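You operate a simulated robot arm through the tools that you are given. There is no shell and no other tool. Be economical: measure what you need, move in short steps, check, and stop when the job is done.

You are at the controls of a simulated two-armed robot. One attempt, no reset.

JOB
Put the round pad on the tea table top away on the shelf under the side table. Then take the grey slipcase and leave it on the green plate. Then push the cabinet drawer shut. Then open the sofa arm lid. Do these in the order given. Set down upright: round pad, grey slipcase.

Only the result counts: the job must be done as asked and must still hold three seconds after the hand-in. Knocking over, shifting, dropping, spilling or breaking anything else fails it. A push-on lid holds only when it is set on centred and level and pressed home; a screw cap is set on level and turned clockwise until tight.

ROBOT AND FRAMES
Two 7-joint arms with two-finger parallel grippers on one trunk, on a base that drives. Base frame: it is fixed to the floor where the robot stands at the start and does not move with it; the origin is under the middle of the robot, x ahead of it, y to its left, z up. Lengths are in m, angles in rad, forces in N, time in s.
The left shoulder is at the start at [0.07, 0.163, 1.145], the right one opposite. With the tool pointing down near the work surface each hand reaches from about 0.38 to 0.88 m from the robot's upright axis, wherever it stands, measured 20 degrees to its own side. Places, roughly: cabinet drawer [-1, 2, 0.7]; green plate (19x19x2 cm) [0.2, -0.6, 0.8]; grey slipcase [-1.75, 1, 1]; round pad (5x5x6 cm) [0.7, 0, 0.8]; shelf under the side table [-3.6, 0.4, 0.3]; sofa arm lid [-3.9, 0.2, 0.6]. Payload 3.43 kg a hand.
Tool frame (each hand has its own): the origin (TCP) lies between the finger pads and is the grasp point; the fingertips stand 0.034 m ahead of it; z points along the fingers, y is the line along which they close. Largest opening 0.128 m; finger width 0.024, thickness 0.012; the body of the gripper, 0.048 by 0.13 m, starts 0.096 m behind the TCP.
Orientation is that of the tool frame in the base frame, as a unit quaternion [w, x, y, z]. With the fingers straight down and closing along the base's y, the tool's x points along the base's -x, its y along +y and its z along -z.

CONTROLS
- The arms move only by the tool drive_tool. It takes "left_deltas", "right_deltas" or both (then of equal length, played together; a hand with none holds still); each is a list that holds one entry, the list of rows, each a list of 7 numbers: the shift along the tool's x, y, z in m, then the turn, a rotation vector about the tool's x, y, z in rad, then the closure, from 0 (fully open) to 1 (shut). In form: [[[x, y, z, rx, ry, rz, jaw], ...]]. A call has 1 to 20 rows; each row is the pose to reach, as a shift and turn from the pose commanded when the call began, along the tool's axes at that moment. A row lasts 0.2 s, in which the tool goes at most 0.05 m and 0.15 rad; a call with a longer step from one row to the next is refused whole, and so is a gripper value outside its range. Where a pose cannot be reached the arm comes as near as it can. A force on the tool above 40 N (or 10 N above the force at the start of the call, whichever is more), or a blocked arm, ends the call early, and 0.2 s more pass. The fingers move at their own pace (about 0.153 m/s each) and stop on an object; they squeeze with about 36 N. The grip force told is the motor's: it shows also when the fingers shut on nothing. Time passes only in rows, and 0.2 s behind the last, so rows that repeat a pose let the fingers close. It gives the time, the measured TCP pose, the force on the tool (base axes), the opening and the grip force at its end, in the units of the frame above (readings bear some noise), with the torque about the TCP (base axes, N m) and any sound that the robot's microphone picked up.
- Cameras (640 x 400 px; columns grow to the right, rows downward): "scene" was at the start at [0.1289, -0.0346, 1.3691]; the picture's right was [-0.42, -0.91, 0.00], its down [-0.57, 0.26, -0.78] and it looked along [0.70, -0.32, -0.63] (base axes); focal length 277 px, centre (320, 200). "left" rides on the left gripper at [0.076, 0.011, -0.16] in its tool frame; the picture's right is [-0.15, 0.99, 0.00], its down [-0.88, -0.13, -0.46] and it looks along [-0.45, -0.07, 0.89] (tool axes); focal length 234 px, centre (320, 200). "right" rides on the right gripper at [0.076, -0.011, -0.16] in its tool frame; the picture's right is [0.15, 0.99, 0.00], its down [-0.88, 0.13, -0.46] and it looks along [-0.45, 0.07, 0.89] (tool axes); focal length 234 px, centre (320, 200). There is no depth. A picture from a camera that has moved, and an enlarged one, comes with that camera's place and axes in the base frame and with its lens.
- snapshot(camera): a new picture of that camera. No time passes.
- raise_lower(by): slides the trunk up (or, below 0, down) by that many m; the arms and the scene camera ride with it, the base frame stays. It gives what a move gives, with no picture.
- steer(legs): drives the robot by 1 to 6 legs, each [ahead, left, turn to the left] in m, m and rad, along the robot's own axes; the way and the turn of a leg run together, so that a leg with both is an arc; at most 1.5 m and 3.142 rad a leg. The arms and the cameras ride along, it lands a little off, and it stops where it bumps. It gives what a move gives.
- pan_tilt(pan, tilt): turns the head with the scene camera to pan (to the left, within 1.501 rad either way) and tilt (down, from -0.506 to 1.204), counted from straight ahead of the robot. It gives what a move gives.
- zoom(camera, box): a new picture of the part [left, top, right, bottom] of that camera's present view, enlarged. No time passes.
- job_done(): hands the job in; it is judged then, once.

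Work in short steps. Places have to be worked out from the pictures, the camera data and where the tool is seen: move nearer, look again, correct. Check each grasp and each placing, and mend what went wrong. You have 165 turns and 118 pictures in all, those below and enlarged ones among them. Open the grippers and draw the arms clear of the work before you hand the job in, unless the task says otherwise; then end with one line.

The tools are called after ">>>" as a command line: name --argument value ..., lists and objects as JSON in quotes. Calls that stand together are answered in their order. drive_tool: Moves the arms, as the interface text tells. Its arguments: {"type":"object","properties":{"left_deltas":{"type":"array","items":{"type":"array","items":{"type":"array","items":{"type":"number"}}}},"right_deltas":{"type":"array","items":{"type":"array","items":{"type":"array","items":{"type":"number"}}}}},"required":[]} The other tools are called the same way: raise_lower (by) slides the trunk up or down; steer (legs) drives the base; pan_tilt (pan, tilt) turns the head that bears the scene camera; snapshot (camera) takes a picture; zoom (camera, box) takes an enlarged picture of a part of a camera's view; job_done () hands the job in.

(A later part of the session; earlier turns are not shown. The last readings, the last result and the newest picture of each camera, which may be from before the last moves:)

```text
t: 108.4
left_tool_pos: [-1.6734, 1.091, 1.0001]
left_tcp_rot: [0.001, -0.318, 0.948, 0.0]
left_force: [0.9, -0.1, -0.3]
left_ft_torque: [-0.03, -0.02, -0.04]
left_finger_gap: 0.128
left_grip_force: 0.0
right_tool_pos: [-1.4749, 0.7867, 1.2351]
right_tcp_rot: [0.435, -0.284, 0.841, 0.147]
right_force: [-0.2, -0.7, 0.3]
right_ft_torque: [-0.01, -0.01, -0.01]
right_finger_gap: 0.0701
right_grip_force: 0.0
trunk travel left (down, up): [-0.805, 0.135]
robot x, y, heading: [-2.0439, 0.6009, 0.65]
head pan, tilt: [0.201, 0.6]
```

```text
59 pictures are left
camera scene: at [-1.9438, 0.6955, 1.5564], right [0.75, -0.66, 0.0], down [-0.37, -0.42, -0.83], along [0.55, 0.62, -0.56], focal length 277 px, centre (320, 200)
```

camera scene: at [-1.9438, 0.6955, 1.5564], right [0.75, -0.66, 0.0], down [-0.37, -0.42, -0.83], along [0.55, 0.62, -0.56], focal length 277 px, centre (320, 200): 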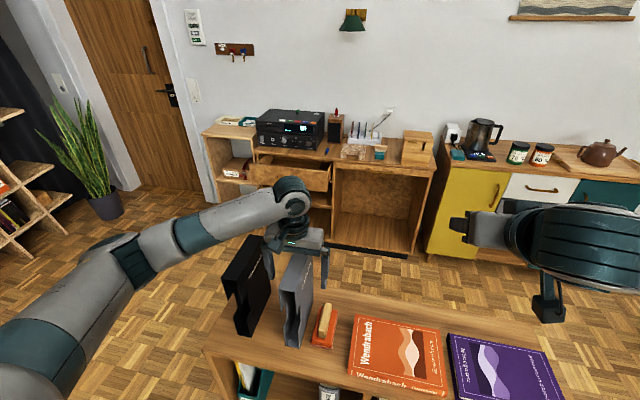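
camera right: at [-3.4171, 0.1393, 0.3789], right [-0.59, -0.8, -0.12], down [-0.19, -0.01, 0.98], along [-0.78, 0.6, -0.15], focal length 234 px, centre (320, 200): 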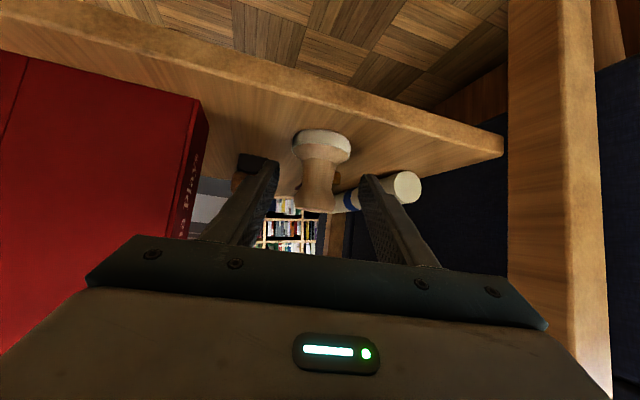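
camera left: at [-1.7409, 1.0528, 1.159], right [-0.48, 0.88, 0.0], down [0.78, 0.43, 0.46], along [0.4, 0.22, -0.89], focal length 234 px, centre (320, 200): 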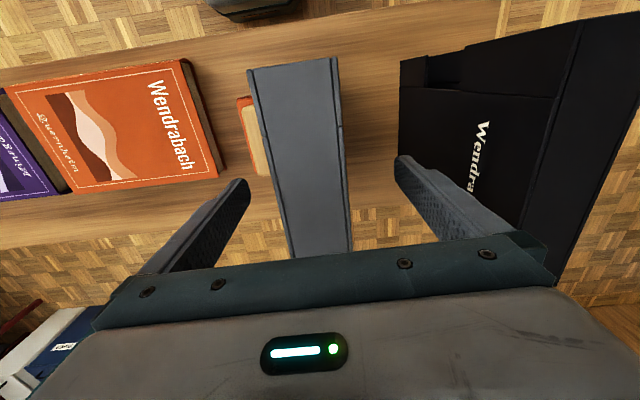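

Slipcase stands between the fingers. Close.

>>> drive_tool --left_deltas '[[[0, 0, 0, 0, 0, 0, 0.4], [0, 0, 0, 0, 0, 0, 0.6], [0, 0, 0, 0, 0, 0, 0.8], [0, 0, 0, 0, 0, 0, 1], [0, 0, 0, 0, 0, 0, 1]]]'

>>> drive_tool --left_deltas '[[[0, 0, -0.02, 0, 0, 0, 1], [0, 0, -0.04, 0, 0, 0, 1], [0, 0, -0.06, 0, 0, 0, 1]]]'

>>> snapshot --camera "scene"

```text
t: 109.6
left_tool_pos: [-1.6741, 1.0906, 0.9995]
left_tcp_rot: [0.0, -0.318, 0.948, -0.001]
left_force: [0.6, -0.2, 0.8]
left_ft_torque: [-0.01, -0.13, -0.02]
left_finger_gap: 0.0406
left_grip_force: 36.0
right_tool_pos: [-1.4751, 0.7888, 1.2339]
right_tcp_rot: [0.435, -0.285, 0.841, 0.147]
right_force: [0.1, -0.2, 0.1]
right_ft_torque: [0.0, 0.02, 0.01]
right_finger_gap: 0.0705
right_grip_force: 0.0
trunk travel left (down, up): [-0.805, 0.135]
robot x, y, heading: [-2.0441, 0.5965, 0.644]
head pan, tilt: [0.201, 0.6]
```

```text
t: 110.4
left_tool_pos: [-1.6746, 1.0893, 1.0592]
left_tcp_rot: [0.0, -0.318, 0.948, 0.0]
left_force: [-0.4, 0.5, -2.2]
left_ft_torque: [0.01, 0.01, -0.01]
left_finger_gap: 0.0406
left_grip_force: 36.2
right_tool_pos: [-1.4743, 0.7887, 1.2341]
right_tcp_rot: [0.436, -0.285, 0.841, 0.148]
right_force: [-0.2, 0.4, -0.3]
right_ft_torque: [-0.02, 0.0, -0.01]
right_finger_gap: 0.0703
right_grip_force: 0.1
trunk travel left (down, up): [-0.805, 0.135]
robot x, y, heading: [-2.042, 0.5967, 0.644]
head pan, tilt: [0.201, 0.6]
```

```text
58 pictures are left
camera scene: at [-1.9435, 0.6958, 1.5563], right [0.75, -0.66, 0.0], down [-0.37, -0.42, -0.82], along [0.55, 0.62, -0.57], focal length 277 px, centre (320, 200)
```

scene: 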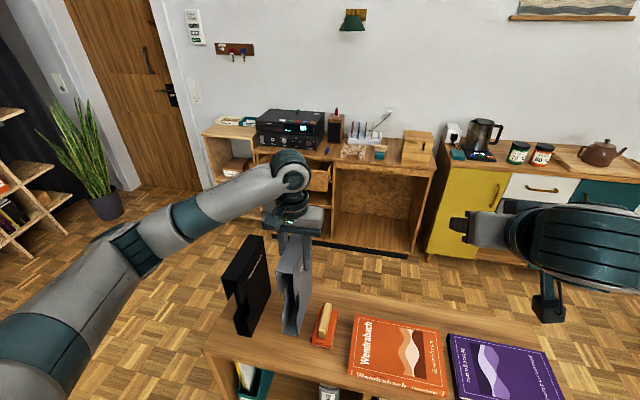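

Lifted cleanly. Raise another 0.25 m and pull toward the robot.

>>> drive_tool --left_deltas '[[[0, 0, -0.045, 0, 0, 0, 1], [0, 0, -0.09, 0, 0, 0, 1], [0, 0, -0.135, 0, 0, 0, 1], [0, 0, -0.18, 0, 0, 0, 1], [0, 0, -0.225, 0, 0, 0, 1], [0, 0, -0.25, 0, 0, 0, 1], [0.04, 0, -0.25, 0, 0, 0, 1], [0.08, 0, -0.25, 0, 0, 0, 1], [0.12, 0, -0.25, 0, 0, 0, 1], [0.15, 0, -0.25, 0, 0, 0, 1]]]'

>>> steer --legs '[[-0.3, 0, 0], [0, 0, -1.2]]'

>>> pan_tilt --pan 0.2 --tilt 0.4

>>> snapshot --camera "scene"

```text
t: 112.6
left_tool_pos: [-1.7966, 1.0017, 1.3116]
left_tcp_rot: [0.002, -0.318, 0.948, 0.0]
left_force: [-0.4, -1.4, -2.0]
left_ft_torque: [-0.02, 0.0, -0.03]
left_finger_gap: 0.0409
left_grip_force: 35.8
right_tool_pos: [-1.4756, 0.787, 1.236]
right_tcp_rot: [0.435, -0.285, 0.841, 0.148]
right_force: [-0.6, -0.7, 0.2]
right_ft_torque: [0.01, -0.01, 0.04]
right_finger_gap: 0.0705
right_grip_force: 0.0
trunk travel left (down, up): [-0.805, 0.135]
robot x, y, heading: [-2.0427, 0.5986, 0.65]
head pan, tilt: [0.201, 0.6]
```

```text
t: 117.6
left_tool_pos: [-1.8099, 0.3423, 1.312]
left_tcp_rot: [-0.001, 0.266, 0.964, 0.0]
left_force: [0.2, 0.1, -1.6]
left_ft_torque: [0.01, 0.01, -0.01]
left_finger_gap: 0.0407
left_grip_force: 36.0
right_tool_pos: [-1.8868, -0.0341, 1.2349]
right_tcp_rot: [0.443, 0.233, 0.857, -0.121]
right_force: [1.2, 0.2, 0.0]
right_ft_torque: [-0.02, -0.01, 0.03]
right_finger_gap: 0.0705
right_grip_force: 0.0
trunk travel left (down, up): [-0.805, 0.135]
robot x, y, heading: [-2.2807, 0.4182, -0.536]
head pan, tilt: [0.201, 0.6]
```

```text
t: 118.3
left_tool_pos: [-1.8094, 0.3406, 1.3125]
left_tcp_rot: [0.0, 0.266, 0.964, 0.0]
left_force: [0.0, 0.4, -2.1]
left_ft_torque: [-0.02, 0.03, 0.0]
left_finger_gap: 0.0405
left_grip_force: 35.7
right_tool_pos: [-1.888, -0.0337, 1.2351]
right_tcp_rot: [0.443, 0.234, 0.857, -0.121]
right_force: [0.5, 0.3, 0.4]
right_ft_torque: [-0.02, -0.01, -0.03]
right_finger_gap: 0.0705
right_grip_force: 0.1
trunk travel left (down, up): [-0.805, 0.135]
robot x, y, heading: [-2.277, 0.4237, -0.539]
head pan, tilt: [0.201, 0.4]
```

```text
57 pictures are left
camera scene: at [-2.1452, 0.3657, 1.5746], right [-0.33, -0.94, 0.0], down [-0.37, 0.13, -0.92], along [0.87, -0.3, -0.39], focal length 277 px, centre (320, 200)
```

scene: 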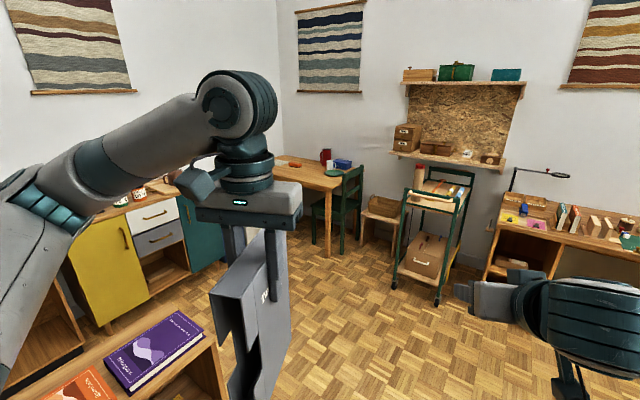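

Slipcase held firmly. Plate visible on the tea table's near end (green chair tucked at that end). Drive toward [-0.33,-0.15], first 1.45 m along heading ≈ -0.3.

>>> steer --legs '[[0, 0, 0.22], [1.45, 0, 0]]'

>>> snapshot --camera "scene"

```text
t: 126.3
left_tool_pos: [-0.4319, -0.014, 1.3114]
left_tcp_rot: [0.001, 0.162, 0.987, -0.001]
left_force: [0.0, 0.0, -1.4]
left_ft_torque: [0.0, 0.01, 0.01]
left_finger_gap: 0.0408
left_grip_force: 36.0
right_tool_pos: [-0.4259, -0.3969, 1.2336]
right_tcp_rot: [0.453, 0.142, 0.877, -0.073]
right_force: [-0.3, 1.2, -0.6]
right_ft_torque: [0.0, -0.01, -0.04]
right_finger_gap: 0.0704
right_grip_force: 0.0
trunk travel left (down, up): [-0.805, 0.135]
robot x, y, heading: [-0.905, -0.0326, -0.324]
head pan, tilt: [0.201, 0.4]
```

```text
56 pictures are left
camera scene: at [-0.7637, -0.0613, 1.5747], right [-0.12, -0.99, 0.0], down [-0.39, 0.05, -0.92], along [0.91, -0.11, -0.39], focal length 277 px, centre (320, 200)
```

scene: 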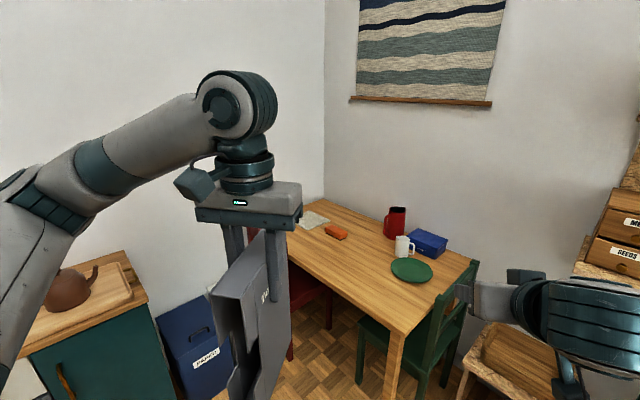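

Turn to face the table squarely and move in diagonal, stopping a bit short.

>>> steer --legs '[[0, 0, -0.6], [0.33, 0.39, 0]]'

>>> pan_tilt --pan 0.1 --tilt 0.8

>>> snapshot --camera "scene"

>>> snapshot --camera "left"

```text
t: 130.9
left_tool_pos: [0.0056, -0.3242, 1.3117]
left_tcp_rot: [0.0, 0.452, 0.892, -0.001]
left_force: [-0.2, 0.1, -1.1]
left_ft_torque: [0.01, -0.02, -0.03]
left_finger_gap: 0.0407
left_grip_force: 36.0
right_tool_pos: [-0.2121, -0.6409, 1.2348]
right_tcp_rot: [0.411, 0.399, 0.794, -0.206]
right_force: [-0.1, 0.9, -0.1]
right_ft_torque: [0.0, 0.01, -0.02]
right_finger_gap: 0.0706
right_grip_force: 0.1
trunk travel left (down, up): [-0.805, 0.135]
robot x, y, heading: [-0.3929, -0.0704, -0.938]
head pan, tilt: [0.201, 0.4]
```

```text
t: 131.8
left_tool_pos: [0.0053, -0.3244, 1.3127]
left_tcp_rot: [0.0, 0.451, 0.892, 0.0]
left_force: [-0.8, -0.4, -2.2]
left_ft_torque: [0.03, 0.05, -0.01]
left_finger_gap: 0.0407
left_grip_force: 36.2
right_tool_pos: [-0.2101, -0.6395, 1.2341]
right_tcp_rot: [0.41, 0.4, 0.793, -0.207]
right_force: [-0.2, 0.8, -0.2]
right_ft_torque: [-0.02, 0.0, 0.0]
right_finger_gap: 0.0702
right_grip_force: 0.0
trunk travel left (down, up): [-0.805, 0.135]
robot x, y, heading: [-0.3935, -0.0713, -0.933]
head pan, tilt: [0.099, 0.799]
```

```text
55 pictures are left
camera scene: at [-0.3089, -0.1689, 1.5396], right [-0.74, -0.67, 0.0], down [-0.48, 0.53, -0.7], along [0.47, -0.52, -0.72], focal length 277 px, centre (320, 200)
```

scene: 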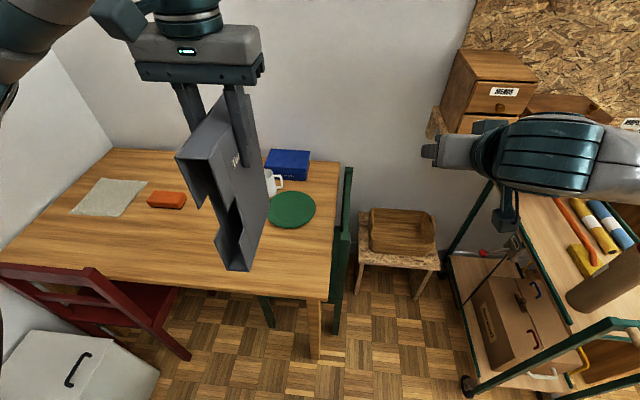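

```text
54 pictures are left
camera left: at [-0.0298, -0.2565, 1.4712], right [0.88, 0.47, 0.0], down [0.42, -0.79, 0.46], along [0.21, -0.4, -0.89], focal length 234 px, centre (320, 200)
```

left: 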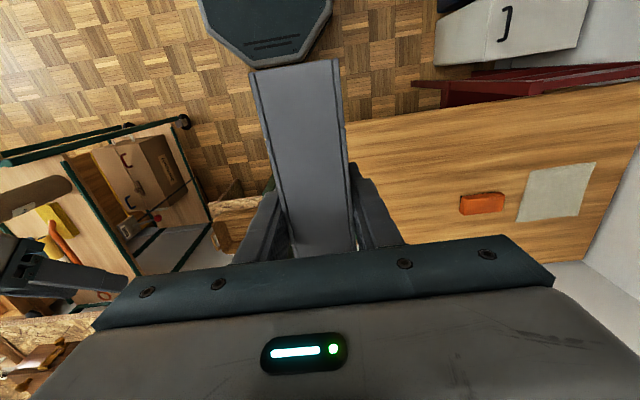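

>>> zoom --camera "scene" --box '[240, 150, 360, 250]'

```text
4.00 times, centred on (300, 200) of scene
camera zoom: at [-0.3089, -0.1689, 1.5396], right [-0.74, -0.67, 0.0], down [-0.48, 0.53, -0.7], along [0.47, -0.52, -0.72], focal length 1108 px, centre (400, 200)
```

zoom: 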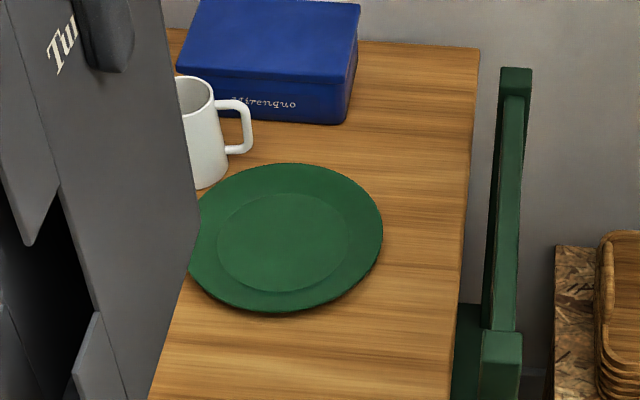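

>>> snapshot --camera "right"

```text
52 pictures are left
camera right: at [-0.3247, -0.5083, 1.2642], right [0.74, 0.66, -0.12], down [0.19, -0.03, 0.98], along [0.64, -0.75, -0.15], focal length 234 px, centre (320, 200)
```

right: 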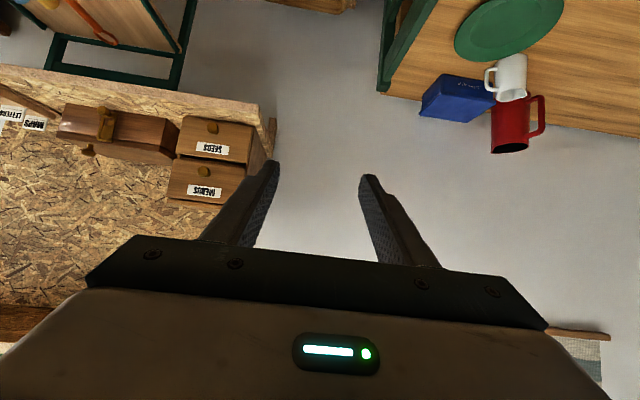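

Plate centre consistently at ≈[0.243, -0.614]. Drive 0.1 m closer, then use the arm.

>>> steer --legs '[[0.1, 0.02, 0]]'

```text
t: 133.0
left_tool_pos: [0.0801, -0.3904, 1.312]
left_tcp_rot: [0.001, 0.451, 0.892, -0.001]
left_force: [-0.5, 0.3, -2.9]
left_ft_torque: [0.01, 0.0, -0.03]
left_finger_gap: 0.0409
left_grip_force: 36.0
right_tool_pos: [-0.1361, -0.7062, 1.2355]
right_tcp_rot: [0.411, 0.398, 0.794, -0.206]
right_force: [-0.8, 0.3, -0.7]
right_ft_torque: [0.01, -0.01, 0.03]
right_finger_gap: 0.0703
right_grip_force: 0.0
trunk travel left (down, up): [-0.805, 0.135]
robot x, y, heading: [-0.3189, -0.1435, -0.929]
head pan, tilt: [0.099, 0.799]
```

>>> drive_tool --left_deltas '[[[-0.047, 0, 0, 0, 0, 0, 1], [-0.094, 0, 0, 0, 0, 0, 1], [-0.14, -0.001, 0, 0, 0, 0, 1], [-0.187, -0.001, 0, 0, 0, 0, 1], [-0.234, -0.002, 0, 0, 0, 0, 1], [-0.28, -0.002, 0, 0, 0, 0, 1], [-0.28, -0.002, 0.045, 0, 0, 0, 1], [-0.28, -0.002, 0.09, 0, 0, 0, 1], [-0.28, -0.002, 0.135, 0, 0, 0, 1], [-0.28, -0.002, 0.18, 0, 0, 0, 1], [-0.28, -0.002, 0.22, 0, 0, 0, 1], [-0.28, -0.002, 0.25, 0, 0, 0, 1], [-0.28, -0.002, 0.25, 0, 0, 0, 1]]]'

>>> pan_tilt --pan 0.2 --tilt 0.85

>>> snapshot --camera "scene"

>>> snapshot --camera "left"

```text
t: 135.8
left_tool_pos: [0.2441, -0.6171, 1.0619]
left_tcp_rot: [0.0, 0.451, 0.893, 0.0]
left_force: [-0.3, -0.1, -2.5]
left_ft_torque: [0.0, 0.0, 0.02]
left_finger_gap: 0.0409
left_grip_force: 36.6
right_tool_pos: [-0.1351, -0.7081, 1.2343]
right_tcp_rot: [0.411, 0.398, 0.794, -0.207]
right_force: [-0.8, -0.3, -0.2]
right_ft_torque: [-0.02, 0.01, 0.01]
right_finger_gap: 0.0705
right_grip_force: 0.1
trunk travel left (down, up): [-0.805, 0.135]
robot x, y, heading: [-0.3222, -0.1378, -0.934]
head pan, tilt: [0.099, 0.799]
```

```text
t: 136.4
left_tool_pos: [0.2445, -0.6173, 1.0628]
left_tcp_rot: [-0.001, 0.45, 0.893, 0.0]
left_force: [0.2, -0.3, -1.5]
left_ft_torque: [-0.01, 0.01, -0.02]
left_finger_gap: 0.0408
left_grip_force: 36.2
right_tool_pos: [-0.1345, -0.7082, 1.2354]
right_tcp_rot: [0.411, 0.399, 0.794, -0.207]
right_force: [0.3, -0.3, 0.2]
right_ft_torque: [-0.01, 0.0, 0.0]
right_finger_gap: 0.0704
right_grip_force: 0.1
trunk travel left (down, up): [-0.805, 0.135]
robot x, y, heading: [-0.3177, -0.1383, -0.937]
head pan, tilt: [0.201, 0.85]
```

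```text
51 pictures are left
camera scene: at [-0.2298, -0.2299, 1.5355], right [-0.67, -0.74, 0.0], down [-0.56, 0.5, -0.66], along [0.49, -0.44, -0.75], focal length 277 px, centre (320, 200)
```

scene: 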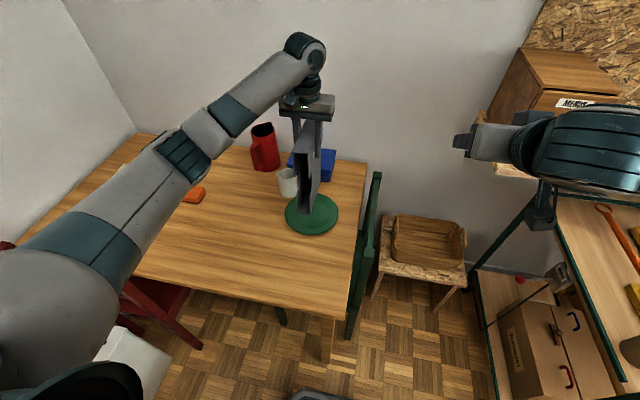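

```text
50 pictures are left
camera left: at [0.2086, -0.5499, 1.2212], right [0.88, 0.47, 0.0], down [0.42, -0.79, 0.46], along [0.21, -0.4, -0.89], focal length 234 px, centre (320, 200)
```

left: 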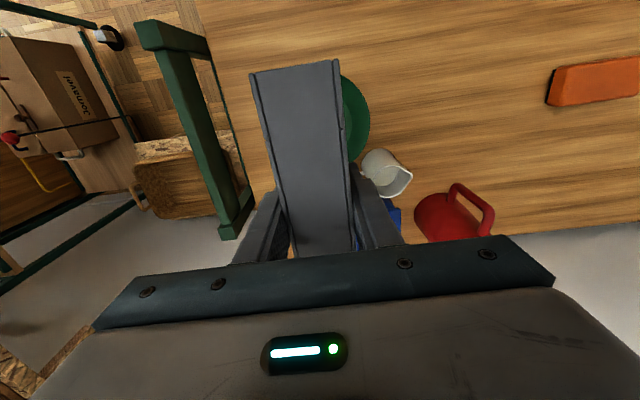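

>>> zoom --camera "scene" --box '[260, 130, 370, 250]'

```text
3.33 times, centred on (315, 190) of scene
camera zoom: at [-0.2298, -0.2299, 1.5355], right [-0.67, -0.74, 0.0], down [-0.56, 0.5, -0.66], along [0.49, -0.44, -0.75], focal length 924 px, centre (337, 233)
```

zoom: 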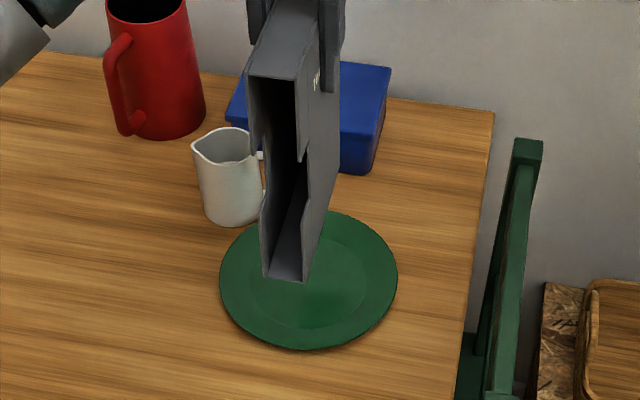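

Case is centred over the plate. Lower 6.5 cm.

>>> drive_tool --left_deltas '[[[0, 0, 0.025, 0, 0, 0, 1], [0, 0, 0.05, 0, 0, 0, 1], [0, 0, 0.065, 0, 0, 0, 1], [0, 0, 0.065, 0, 0, 0, 1]]]'

>>> zoom --camera "scene" --box '[260, 130, 370, 250]'

```text
t: 137.4
left_tool_pos: [0.2478, -0.6168, 0.9971]
left_tcp_rot: [0.001, 0.451, 0.893, 0.0]
left_force: [-0.4, 0.1, -2.0]
left_ft_torque: [0.02, 0.01, -0.01]
left_finger_gap: 0.041
left_grip_force: 36.1
right_tool_pos: [-0.1352, -0.7092, 1.2345]
right_tcp_rot: [0.411, 0.398, 0.793, -0.206]
right_force: [0.0, 1.1, -0.4]
right_ft_torque: [0.03, 0.03, 0.01]
right_finger_gap: 0.0703
right_grip_force: 0.0
trunk travel left (down, up): [-0.805, 0.135]
robot x, y, heading: [-0.3191, -0.1369, -0.933]
head pan, tilt: [0.201, 0.85]
```

```text
3.33 times, centred on (315, 190) of scene
camera zoom: at [-0.2297, -0.2299, 1.5355], right [-0.67, -0.74, 0.0], down [-0.56, 0.5, -0.66], along [0.49, -0.44, -0.75], focal length 924 px, centre (337, 233)
```

zoom: 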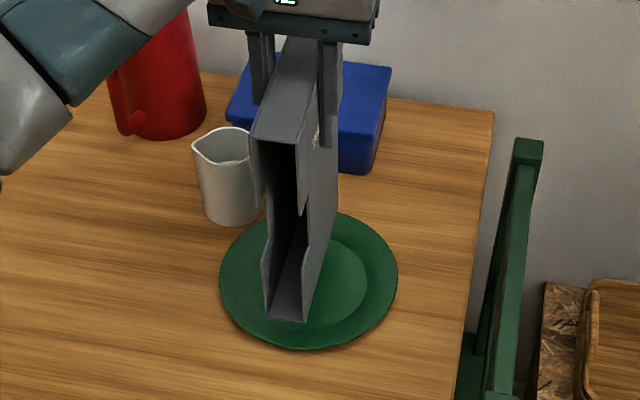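

Continue in small steps until contact.

>>> drive_tool --left_deltas '[[[0, 0, 0.004, 0, 0, 0, 1], [0, 0, 0.008, 0, 0, 0, 1], [0, 0, 0.008, 0, 0, 0, 1]]]'

>>> drive_tool --left_deltas '[[[0, 0, 0.003, 0, 0, 0, 1], [0, 0, 0.005, 0, 0, 0, 1], [0, 0, 0.005, 0, 0, 0, 1]]]'

```text
t: 138.2
left_tool_pos: [0.2462, -0.6178, 0.9893]
left_tcp_rot: [0.0, 0.45, 0.893, -0.001]
left_force: [0.5, 1.2, -1.7]
left_ft_torque: [0.01, 0.03, 0.0]
left_finger_gap: 0.0405
left_grip_force: 35.7
right_tool_pos: [-0.1361, -0.7093, 1.2332]
right_tcp_rot: [0.41, 0.399, 0.794, -0.206]
right_force: [0.1, 0.7, 0.2]
right_ft_torque: [-0.02, -0.01, 0.01]
right_finger_gap: 0.0706
right_grip_force: 0.1
trunk travel left (down, up): [-0.805, 0.135]
robot x, y, heading: [-0.3224, -0.1385, -0.935]
head pan, tilt: [0.201, 0.85]
```

```text
t: 139.0
left_tool_pos: [0.2471, -0.6179, 0.9845]
left_tcp_rot: [0.001, 0.451, 0.893, 0.0]
left_force: [-0.1, -0.6, -1.0]
left_ft_torque: [0.04, 0.0, 0.0]
left_finger_gap: 0.0407
left_grip_force: 36.2
right_tool_pos: [-0.1352, -0.7098, 1.2336]
right_tcp_rot: [0.411, 0.398, 0.794, -0.206]
right_force: [0.6, 0.4, 0.8]
right_ft_torque: [-0.02, 0.01, 0.0]
right_finger_gap: 0.0703
right_grip_force: 0.1
trunk travel left (down, up): [-0.805, 0.135]
robot x, y, heading: [-0.3146, -0.1403, -0.931]
head pan, tilt: [0.201, 0.85]
```

>>> drive_tool --left_deltas '[[[0, 0, 0.003, 0, 0, 0, 1], [0, 0, 0.005, 0, 0, 0, 1], [0, 0, 0.005, 0, 0, 0, 1]]]'

>>> zoom --camera "scene" --box '[280, 160, 350, 250]'

```text
t: 139.8
left_tool_pos: [0.2465, -0.6183, 0.9801]
left_tcp_rot: [0.0, 0.45, 0.893, 0.0]
left_force: [-0.3, 0.1, -1.6]
left_ft_torque: [-0.01, 0.01, 0.0]
left_finger_gap: 0.0405
left_grip_force: 36.0
right_tool_pos: [-0.1355, -0.7093, 1.2342]
right_tcp_rot: [0.411, 0.398, 0.794, -0.206]
right_force: [0.6, -0.2, 0.4]
right_ft_torque: [0.03, 0.01, 0.0]
right_finger_gap: 0.0704
right_grip_force: 0.0
trunk travel left (down, up): [-0.805, 0.135]
robot x, y, heading: [-0.3183, -0.1401, -0.933]
head pan, tilt: [0.201, 0.85]
```

```text
4.44 times, centred on (315, 205) of scene
camera zoom: at [-0.2297, -0.2299, 1.5355], right [-0.67, -0.74, 0.0], down [-0.56, 0.5, -0.66], along [0.49, -0.44, -0.75], focal length 1231 px, centre (342, 178)
```

zoom: 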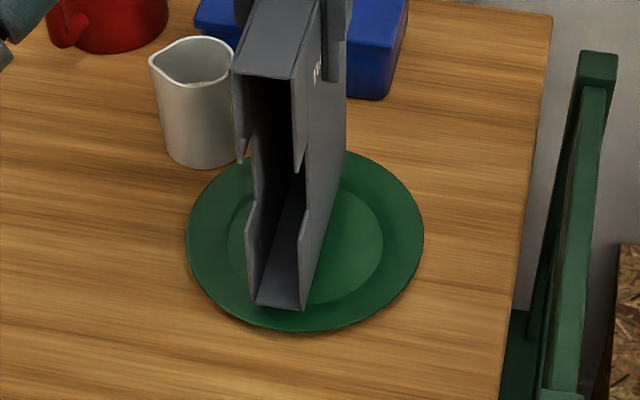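

>>> drive_tool --left_deltas '[[[0, 0, 0.003, 0, 0, 0, 1], [0, 0, 0.006, 0, 0, 0, 1], [0, 0, 0.006, 0, 0, 0, 1]]]'

>>> drive_tool --left_deltas '[[[0, 0, 0.002, 0, 0, 0, 1], [0, 0, 0.004, 0, 0, 0, 1], [0, 0, 0.004, 0, 0, 0, 1]]]'

```text
t: 140.6
left_tool_pos: [0.2467, -0.6189, 0.9736]
left_tcp_rot: [0.001, 0.45, 0.893, 0.0]
left_force: [0.2, 0.1, -2.6]
left_ft_torque: [0.03, 0.0, -0.03]
left_finger_gap: 0.0407
left_grip_force: 36.9
right_tool_pos: [-0.1357, -0.7075, 1.2347]
right_tcp_rot: [0.411, 0.399, 0.794, -0.206]
right_force: [-1.5, 1.3, -0.1]
right_ft_torque: [0.02, -0.01, 0.0]
right_finger_gap: 0.0704
right_grip_force: 0.1
trunk travel left (down, up): [-0.805, 0.135]
robot x, y, heading: [-0.3211, -0.1351, -0.933]
head pan, tilt: [0.201, 0.85]
```

```text
t: 141.4
left_tool_pos: [0.2464, -0.6169, 0.9696]
left_tcp_rot: [0.0, 0.451, 0.893, 0.0]
left_force: [0.3, -0.1, -2.3]
left_ft_torque: [0.01, -0.01, -0.02]
left_finger_gap: 0.0407
left_grip_force: 36.2
right_tool_pos: [-0.1351, -0.7083, 1.2334]
right_tcp_rot: [0.41, 0.399, 0.794, -0.206]
right_force: [-0.2, -0.1, 0.7]
right_ft_torque: [0.01, 0.01, 0.0]
right_finger_gap: 0.0705
right_grip_force: 0.1
trunk travel left (down, up): [-0.805, 0.135]
robot x, y, heading: [-0.3167, -0.1406, -0.934]
head pan, tilt: [0.201, 0.85]
```

>>> drive_tool --left_deltas '[[[0, 0, 0.002, 0, 0, 0, 1], [0, 0, 0.004, 0, 0, 0, 1], [0, 0, 0.004, 0, 0, 0, 1]]]'

>>> drive_tool --left_deltas '[[[0, 0, 0.002, 0, 0, 0, 1], [0, 0, 0.003, 0, 0, 0, 1], [0, 0, 0.003, 0, 0, 0, 1]]]'

>>> zoom --camera "scene" --box '[280, 160, 350, 250]'

```text
t: 142.2
left_tool_pos: [0.2467, -0.6181, 0.9673]
left_tcp_rot: [0.001, 0.451, 0.893, -0.001]
left_force: [-0.7, 0.8, 9.7]
left_ft_torque: [1.03, 0.64, -0.07]
left_finger_gap: 0.0406
left_grip_force: 35.9
right_tool_pos: [-0.1365, -0.7073, 1.2352]
right_tcp_rot: [0.412, 0.398, 0.793, -0.207]
right_force: [0.4, -0.6, -0.6]
right_ft_torque: [-0.01, 0.0, 0.0]
right_finger_gap: 0.0704
right_grip_force: 0.1
trunk travel left (down, up): [-0.805, 0.135]
robot x, y, heading: [-0.3133, -0.1382, -0.933]
head pan, tilt: [0.201, 0.85]
```

```text
t: 143.0
left_tool_pos: [0.2463, -0.6183, 0.966]
left_tcp_rot: [0.003, 0.451, 0.892, -0.002]
left_force: [5.3, -4.1, 30.9]
left_ft_torque: [0.55, 0.0, -0.07]
left_finger_gap: 0.0405
left_grip_force: 35.9
right_tool_pos: [-0.1374, -0.7065, 1.2357]
right_tcp_rot: [0.412, 0.398, 0.793, -0.206]
right_force: [-0.5, 0.0, -0.8]
right_ft_torque: [-0.02, -0.01, -0.03]
right_finger_gap: 0.0703
right_grip_force: 0.1
trunk travel left (down, up): [-0.805, 0.135]
robot x, y, heading: [-0.3157, -0.1374, -0.931]
head pan, tilt: [0.201, 0.85]
```

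```text
4.44 times, centred on (315, 205) of scene
camera zoom: at [-0.2325, -0.2278, 1.5361], right [-0.67, -0.74, 0.0], down [-0.56, 0.5, -0.66], along [0.49, -0.44, -0.75], focal length 1231 px, centre (342, 178)
```

zoom: 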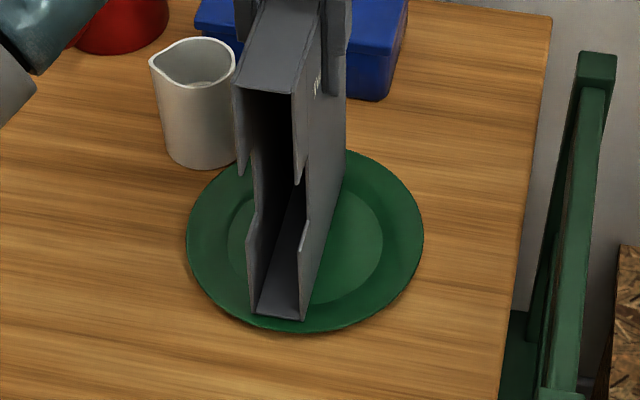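

The near end touched first (torque), and the case sits ~8 mm toward the robot on the plate. Lift slightly, shift 8 mm forward and lower again.

>>> drive_tool --left_deltas '[[[0, 0, -0.006, 0, 0, 0, 1], [0, 0, -0.01, 0, 0, 0, 1], [-0.008, 0, -0.01, 0, 0, 0, 1], [-0.008, 0, -0.007, 0, 0, 0, 1], [-0.008, 0, -0.005, 0, 0, 0, 1], [-0.008, 0, -0.005, 0, 0, 0, 1]]]'

>>> drive_tool --left_deltas '[[[0, 0, 0.001, 0, 0, 0, 1], [0, 0, 0.002, 0, 0, 0, 1], [0, 0, 0.002, 0, 0, 0, 1]]]'

```text
t: 144.4
left_tool_pos: [0.2513, -0.6246, 0.9674]
left_tcp_rot: [0.001, 0.45, 0.893, -0.001]
left_force: [-0.2, 1.5, 0.7]
left_ft_torque: [0.12, 0.09, 0.0]
left_finger_gap: 0.0408
left_grip_force: 35.9
right_tool_pos: [-0.135, -0.707, 1.2349]
right_tcp_rot: [0.41, 0.399, 0.794, -0.207]
right_force: [-0.6, -0.1, -0.6]
right_ft_torque: [-0.01, -0.02, -0.01]
right_finger_gap: 0.0705
right_grip_force: 0.1
trunk travel left (down, up): [-0.805, 0.135]
robot x, y, heading: [-0.3209, -0.1428, -0.931]
head pan, tilt: [0.201, 0.85]
```

```text
t: 145.2
left_tool_pos: [0.2521, -0.6255, 0.9669]
left_tcp_rot: [0.002, 0.451, 0.892, -0.001]
left_force: [-0.3, 0.9, 8.3]
left_ft_torque: [-0.39, -0.36, 0.04]
left_finger_gap: 0.041
left_grip_force: 36.0
right_tool_pos: [-0.1365, -0.7073, 1.2358]
right_tcp_rot: [0.411, 0.398, 0.794, -0.206]
right_force: [-0.1, -0.5, 0.6]
right_ft_torque: [0.04, 0.01, 0.02]
right_finger_gap: 0.0702
right_grip_force: 0.0
trunk travel left (down, up): [-0.805, 0.135]
robot x, y, heading: [-0.3177, -0.1381, -0.932]
head pan, tilt: [0.201, 0.85]
```

Now both ends are in contact at nearly the same height. Release gently.

>>> drive_tool --left_deltas '[[[0, 0, 0, 0, 0, 0, 0.7], [0, 0, 0, 0, 0, 0, 0.6], [0, 0, 0, 0, 0, 0, 0.4], [0, 0, 0, 0, 0, 0, 0.4]]]'

>>> zoom --camera "scene" --box '[260, 130, 370, 250]'

```text
t: 146.2
left_tool_pos: [0.2518, -0.6241, 0.9639]
left_tcp_rot: [0.0, 0.451, 0.893, 0.001]
left_force: [-0.3, 0.1, 0.3]
left_ft_torque: [-0.03, 0.01, -0.03]
left_finger_gap: 0.0766
left_grip_force: 0.1
right_tool_pos: [-0.1343, -0.7095, 1.2337]
right_tcp_rot: [0.41, 0.399, 0.794, -0.206]
right_force: [-0.3, 0.3, -0.5]
right_ft_torque: [0.02, 0.02, 0.01]
right_finger_gap: 0.0702
right_grip_force: 0.1
trunk travel left (down, up): [-0.805, 0.135]
robot x, y, heading: [-0.3201, -0.1377, -0.937]
head pan, tilt: [0.201, 0.85]
```

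```text
3.33 times, centred on (315, 190) of scene
camera zoom: at [-0.2296, -0.2301, 1.5355], right [-0.67, -0.74, 0.0], down [-0.56, 0.5, -0.66], along [0.49, -0.44, -0.75], focal length 924 px, centre (337, 233)
```

zoom: 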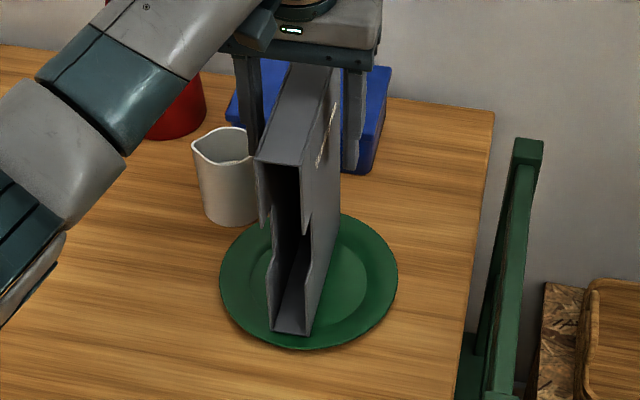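

It stands upright. Raise the hand straight up.

>>> drive_tool --left_deltas '[[[0, 0, -0.02, 0, 0, 0, 0.4], [0, 0, -0.05, 0, 0, 0, 0.4], [0, 0, -0.09, 0, 0, 0, 0.4], [0, 0, -0.135, 0, 0, 0, 0.4], [0, 0, -0.18, 0, 0, 0, 0.4], [0, 0, -0.225, 0, 0, 0, 0.4], [0, 0, -0.27, 0, 0, 0, 0.4], [0, 0, -0.31, 0, 0, 0, 0.4], [0.045, 0, -0.33, 0, 0, 0, 0.4], [0.09, 0, -0.33, 0, 0, 0, 0.4], [0.135, 0, -0.33, 0, 0, 0, 0.4], [0.18, 0, -0.33, 0, 0, 0, 0.4], [0.225, 0, -0.33, 0, 0, 0, 0.4], [0.26, 0, -0.33, 0, 0, 0, 0.4]]]'

>>> snapshot --camera "scene"

```text
t: 149.2
left_tool_pos: [0.0958, -0.4147, 1.2973]
left_tcp_rot: [0.0, 0.452, 0.892, -0.001]
left_force: [-0.6, 0.7, -0.5]
left_ft_torque: [-0.03, -0.01, -0.05]
left_finger_gap: 0.077
left_grip_force: 0.1
right_tool_pos: [-0.1354, -0.7087, 1.2344]
right_tcp_rot: [0.411, 0.398, 0.794, -0.205]
right_force: [-1.3, 0.7, 0.9]
right_ft_torque: [-0.01, 0.01, 0.01]
right_finger_gap: 0.0705
right_grip_force: 0.1
trunk travel left (down, up): [-0.805, 0.135]
robot x, y, heading: [-0.3166, -0.1346, -0.931]
head pan, tilt: [0.201, 0.85]
```

```text
44 pictures are left
camera scene: at [-0.2308, -0.2291, 1.5356], right [-0.67, -0.74, 0.0], down [-0.56, 0.5, -0.66], along [0.49, -0.44, -0.75], focal length 277 px, centre (320, 200)
```

scene: 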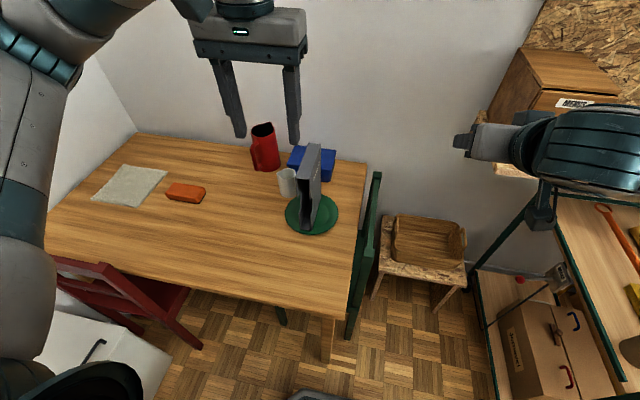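

Slipcase stands on the plate, all else in place. Next the drawer: back off and drive around the bookcase on its sofa side.

>>> steer --legs '[[-0.3, 0, 0], [0, 0, -2.11], [1.185, 0, 0]]'

```text
t: 162.1
left_tool_pos: [-2.168, -0.2141, 1.2956]
left_tcp_rot: [0.0, 0.999, 0.043, -0.001]
left_force: [0.2, 0.0, -0.7]
left_ft_torque: [0.01, 0.02, -0.02]
left_finger_gap: 0.0767
left_grip_force: 0.1
right_tool_pos: [-2.2964, 0.137, 1.2344]
right_tcp_rot: [0.021, 0.887, 0.04, -0.459]
right_force: [0.0, -0.2, 0.8]
right_ft_torque: [0.01, 0.0, -0.02]
right_finger_gap: 0.0703
right_grip_force: 0.1
trunk travel left (down, up): [-0.805, 0.135]
robot x, y, heading: [-1.7152, -0.0052, -3.054]
head pan, tilt: [0.201, 0.85]
```

>>> steer --legs '[[0, 0, -1.03], [1.475, 0, 0], [0, 0, -1.555]]'

>>> pan_tilt --pan 0.0 --tilt 0.5

>>> snapshot --camera "scene"

```text
t: 175.7
left_tool_pos: [-2.2365, 1.5903, 1.2961]
left_tcp_rot: [0.001, -0.297, 0.955, 0.0]
left_force: [-0.3, -0.1, -0.6]
left_ft_torque: [0.01, 0.03, 0.0]
left_finger_gap: 0.0769
left_grip_force: 0.0
right_tool_pos: [-1.952, 1.3463, 1.2353]
right_tcp_rot: [0.439, -0.266, 0.847, 0.138]
right_force: [0.0, 0.4, 0.8]
right_ft_torque: [0.01, 0.01, 0.02]
right_finger_gap: 0.0703
right_grip_force: 0.1
trunk travel left (down, up): [-0.805, 0.135]
robot x, y, heading: [-2.5266, 1.1814, 0.606]
head pan, tilt: [0.201, 0.85]
```

```text
t: 176.5
left_tool_pos: [-2.2367, 1.5897, 1.2967]
left_tcp_rot: [0.001, -0.298, 0.955, 0.0]
left_force: [0.7, 0.8, -0.6]
left_ft_torque: [0.01, 0.02, -0.02]
left_finger_gap: 0.0771
left_grip_force: 0.0
right_tool_pos: [-1.9521, 1.347, 1.2342]
right_tcp_rot: [0.438, -0.266, 0.848, 0.137]
right_force: [0.0, -0.4, 0.1]
right_ft_torque: [-0.02, 0.0, 0.04]
right_finger_gap: 0.0702
right_grip_force: 0.1
trunk travel left (down, up): [-0.805, 0.135]
robot x, y, heading: [-2.5295, 1.1848, 0.6]
head pan, tilt: [0.0, 0.499]
```

```text
43 pictures are left
camera scene: at [-2.4095, 1.2631, 1.5654], right [0.57, -0.82, 0.0], down [-0.39, -0.27, -0.88], along [0.72, 0.5, -0.48], focal length 277 px, centre (320, 200)
```

scene: 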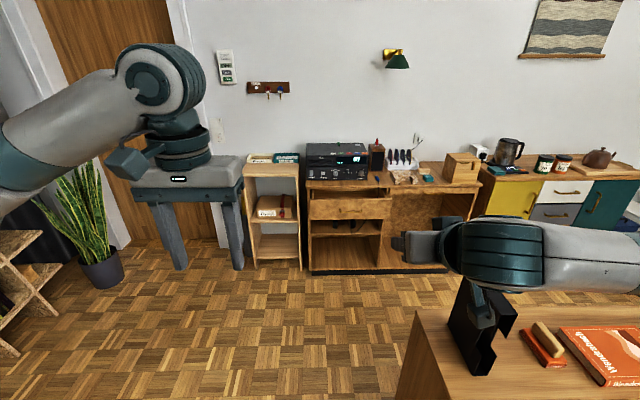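

Drawer handle at about [-1.08,1.97]. Straighten heading, keep 0.1 m left of the bookcase end, and advance.

>>> steer --legs '[[0, 0.08, 0.043], [0.8, 0, 0]]'

>>> pan_tilt --pan -0.3 --tilt 0.75

>>> snapshot --camera "scene"

```text
t: 181.4
left_tool_pos: [-1.6708, 2.1417, 1.2969]
left_tcp_rot: [0.001, -0.317, 0.949, 0.0]
left_force: [0.7, 0.5, 1.0]
left_ft_torque: [0.0, -0.02, -0.03]
left_finger_gap: 0.0767
left_grip_force: 0.0
right_tool_pos: [-1.3763, 1.9136, 1.2342]
right_tcp_rot: [0.435, -0.283, 0.842, 0.146]
right_force: [0.5, -0.1, 0.6]
right_ft_torque: [0.05, 0.02, 0.01]
right_finger_gap: 0.0705
right_grip_force: 0.0
trunk travel left (down, up): [-0.805, 0.135]
robot x, y, heading: [-1.9443, 1.7259, 0.649]
head pan, tilt: [0.0, 0.499]
```

```text
t: 182.2
left_tool_pos: [-1.671, 2.1436, 1.2963]
left_tcp_rot: [0.001, -0.317, 0.949, 0.0]
left_force: [0.0, -0.3, 0.1]
left_ft_torque: [-0.01, 0.04, -0.01]
left_finger_gap: 0.0769
left_grip_force: 0.0
right_tool_pos: [-1.3759, 1.9123, 1.2352]
right_tcp_rot: [0.435, -0.283, 0.842, 0.147]
right_force: [-0.5, -0.1, 0.5]
right_ft_torque: [-0.01, 0.01, -0.02]
right_finger_gap: 0.0705
right_grip_force: 0.1
trunk travel left (down, up): [-0.805, 0.135]
robot x, y, heading: [-1.9442, 1.722, 0.646]
head pan, tilt: [-0.3, 0.75]
```

```text
42 pictures are left
camera scene: at [-1.8247, 1.7838, 1.5435], right [0.34, -0.94, 0.0], down [-0.64, -0.23, -0.73], along [0.69, 0.25, -0.68], focal length 277 px, centre (320, 200)
```

scene: 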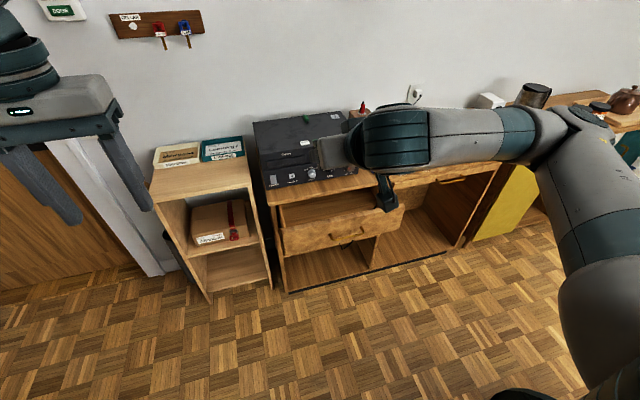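

Drawer handle triangulates to ≈[-1.16,1.915,0.72]. Zoom to see its face, then lower the trunk.

>>> zoom --camera "scene" --box '[250, 140, 450, 300]'

>>> raise_lower --by -0.4

>>> pan_tilt --pan -0.2 --tilt 0.4

>>> snapshot --camera "scene"

```text
2.50 times, centred on (350, 220) of scene
camera zoom: at [-1.8247, 1.7838, 1.5435], right [0.34, -0.94, 0.0], down [-0.64, -0.23, -0.73], along [0.69, 0.25, -0.68], focal length 693 px, centre (245, 150)
```

zoom: 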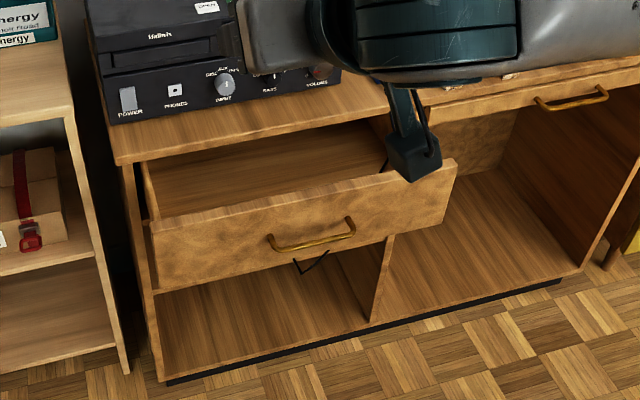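

```text
t: 186.0
left_tool_pos: [-1.6717, 2.1432, 0.8955]
left_tcp_rot: [0.001, -0.316, 0.949, 0.001]
left_force: [-0.8, 0.0, 0.8]
left_ft_torque: [0.0, 0.01, -0.01]
left_finger_gap: 0.0766
left_grip_force: 0.0
right_tool_pos: [-1.3752, 1.9127, 0.8333]
right_tcp_rot: [0.436, -0.284, 0.841, 0.147]
right_force: [0.6, 1.1, 0.0]
right_ft_torque: [-0.02, 0.0, 0.01]
right_finger_gap: 0.0705
right_grip_force: 0.0
trunk travel left (down, up): [-0.405, 0.535]
robot x, y, heading: [-1.9435, 1.7269, 0.642]
head pan, tilt: [-0.3, 0.75]
```

```text
t: 186.9
left_tool_pos: [-1.6714, 2.1423, 0.8975]
left_tcp_rot: [0.001, -0.317, 0.949, 0.0]
left_force: [0.1, 0.0, -0.3]
left_ft_torque: [0.03, 0.01, 0.01]
left_finger_gap: 0.0768
left_grip_force: 0.1
right_tool_pos: [-1.3752, 1.9128, 0.8339]
right_tcp_rot: [0.436, -0.283, 0.842, 0.147]
right_force: [0.8, 1.1, -1.0]
right_ft_torque: [0.04, 0.0, 0.01]
right_finger_gap: 0.0703
right_grip_force: 0.1
trunk travel left (down, up): [-0.405, 0.535]
robot x, y, heading: [-1.9419, 1.7213, 0.648]
head pan, tilt: [-0.201, 0.4]
```

```text
40 pictures are left
camera scene: at [-1.8195, 1.7952, 1.1746], right [0.43, -0.9, 0.0], down [-0.35, -0.17, -0.92], along [0.83, 0.4, -0.39], focal length 277 px, centre (320, 200)
```

scene: 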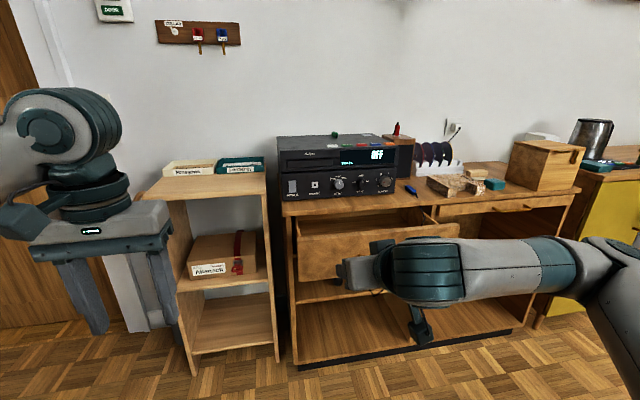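

Push the face just left of the handle (tip z≈0.715). First close the right fingers, lower and shift, then drive ahead 0.12 m.

>>> drive_tool --right_deltas '[[[0.027, -0.007, 0.019, 0, 0, 0, 0.7], [0.054, -0.014, 0.037, 0, 0, 0, 1], [0.08, -0.02, 0.056, 0, 0, 0, 1], [0.08, -0.02, 0.056, 0, 0, 0, 1]]]'

>>> steer --legs '[[0.12, 0, 0]]'

>>> snapshot --camera "scene"

>>> snapshot --camera "right"

```text
t: 187.9
left_tool_pos: [-1.6717, 2.1433, 0.8956]
left_tcp_rot: [0.001, -0.316, 0.949, 0.001]
left_force: [-0.1, -0.1, 0.1]
left_ft_torque: [-0.03, 0.01, -0.01]
left_finger_gap: 0.077
left_grip_force: 0.0
right_tool_pos: [-1.3643, 1.8986, 0.735]
right_tcp_rot: [0.435, -0.284, 0.841, 0.147]
right_force: [1.2, -0.3, 0.2]
right_ft_torque: [0.01, 0.0, 0.03]
right_finger_gap: 0.0
right_grip_force: 33.0
right hand out of reach, approached as far as the arm can: row 1, 2
trunk travel left (down, up): [-0.405, 0.535]
robot x, y, heading: [-1.9434, 1.7227, 0.646]
head pan, tilt: [-0.201, 0.4]
```

```text
t: 189.1
left_tool_pos: [-1.5735, 2.2136, 0.8954]
left_tcp_rot: [-0.001, -0.316, 0.949, 0.0]
left_force: [1.5, -0.2, -0.7]
left_ft_torque: [-0.02, 0.02, 0.0]
left_finger_gap: 0.0768
left_grip_force: 0.2
right_tool_pos: [-1.2673, 1.9703, 0.7345]
right_tcp_rot: [0.435, -0.283, 0.842, 0.146]
right_force: [0.3, -0.4, 0.3]
right_ft_torque: [-0.02, 0.02, 0.01]
right_finger_gap: 0.0
right_grip_force: 32.6
trunk travel left (down, up): [-0.405, 0.535]
robot x, y, heading: [-1.847, 1.7957, 0.642]
head pan, tilt: [-0.201, 0.4]
```

```text
39 pictures are left
camera scene: at [-1.7229, 1.8677, 1.1744], right [0.43, -0.9, 0.0], down [-0.35, -0.17, -0.92], along [0.83, 0.4, -0.39], focal length 277 px, centre (320, 200)
```

scene: 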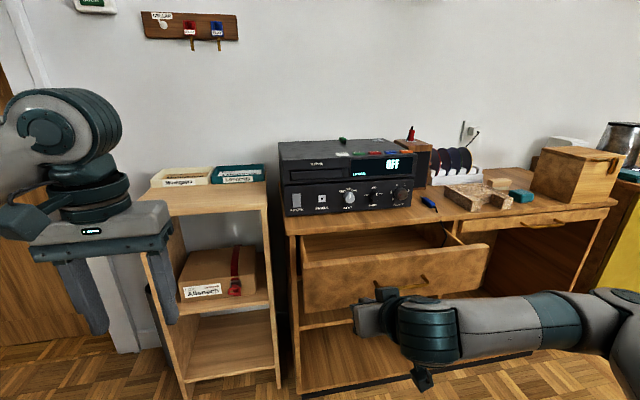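

```text
38 pictures are left
camera right: at [-1.4001, 1.8555, 0.7647], right [-0.67, 0.74, -0.12], down [0.03, 0.19, 0.98], along [0.75, 0.65, -0.15], focal length 234 px, centre (320, 200)
```

right: 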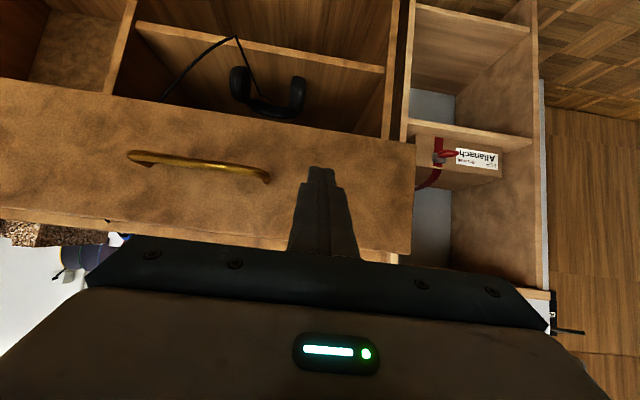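

Fingers aim at the drawer face left of the handle. Push ahead with the arm.

>>> drive_tool --right_deltas '[[[-0.0172, 0, 0.0246, 0, 0, 0, 1], [-0.0344, 0, 0.0491, 0, 0, 0, 1], [-0.0517, 0, 0.0737, 0, 0, 0, 1], [-0.0689, 0, 0.0983, 0, 0, 0, 1], [-0.0861, 0, 0.1229, 0, 0, 0, 1], [-0.1033, 0, 0.1474, 0, 0, 0, 1], [-0.1148, 0, 0.1638, 0, 0, 0, 1]]]'

>>> snapshot --camera "scene"

```text
t: 190.7
left_tool_pos: [-1.5758, 2.2154, 0.8965]
left_tcp_rot: [0.0, -0.316, 0.949, 0.0]
left_force: [-0.3, 0.6, -0.3]
left_ft_torque: [0.0, -0.01, 0.02]
left_finger_gap: 0.0768
left_grip_force: 0.0
right_tool_pos: [-1.108, 2.0915, 0.7351]
right_tcp_rot: [0.434, -0.284, 0.842, 0.147]
right_force: [-0.1, 0.4, 0.7]
right_ft_torque: [0.01, 0.04, 0.01]
right_finger_gap: 0.0001
right_grip_force: 33.4
trunk travel left (down, up): [-0.405, 0.535]
robot x, y, heading: [-1.846, 1.7951, 0.643]
head pan, tilt: [-0.201, 0.4]
```

```text
37 pictures are left
camera scene: at [-1.7237, 1.8672, 1.1746], right [0.43, -0.9, 0.0], down [-0.35, -0.17, -0.92], along [0.83, 0.4, -0.39], focal length 277 px, centre (320, 200)
```

scene: 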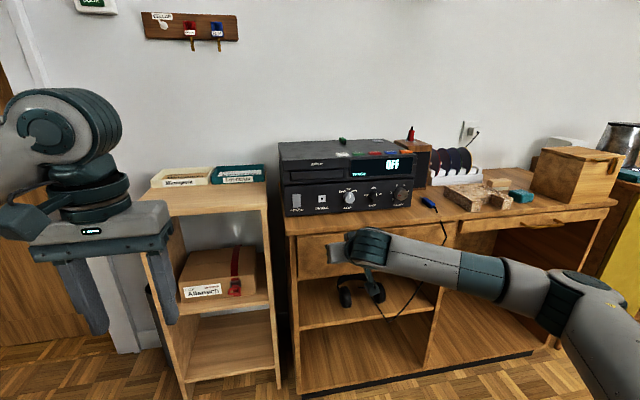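

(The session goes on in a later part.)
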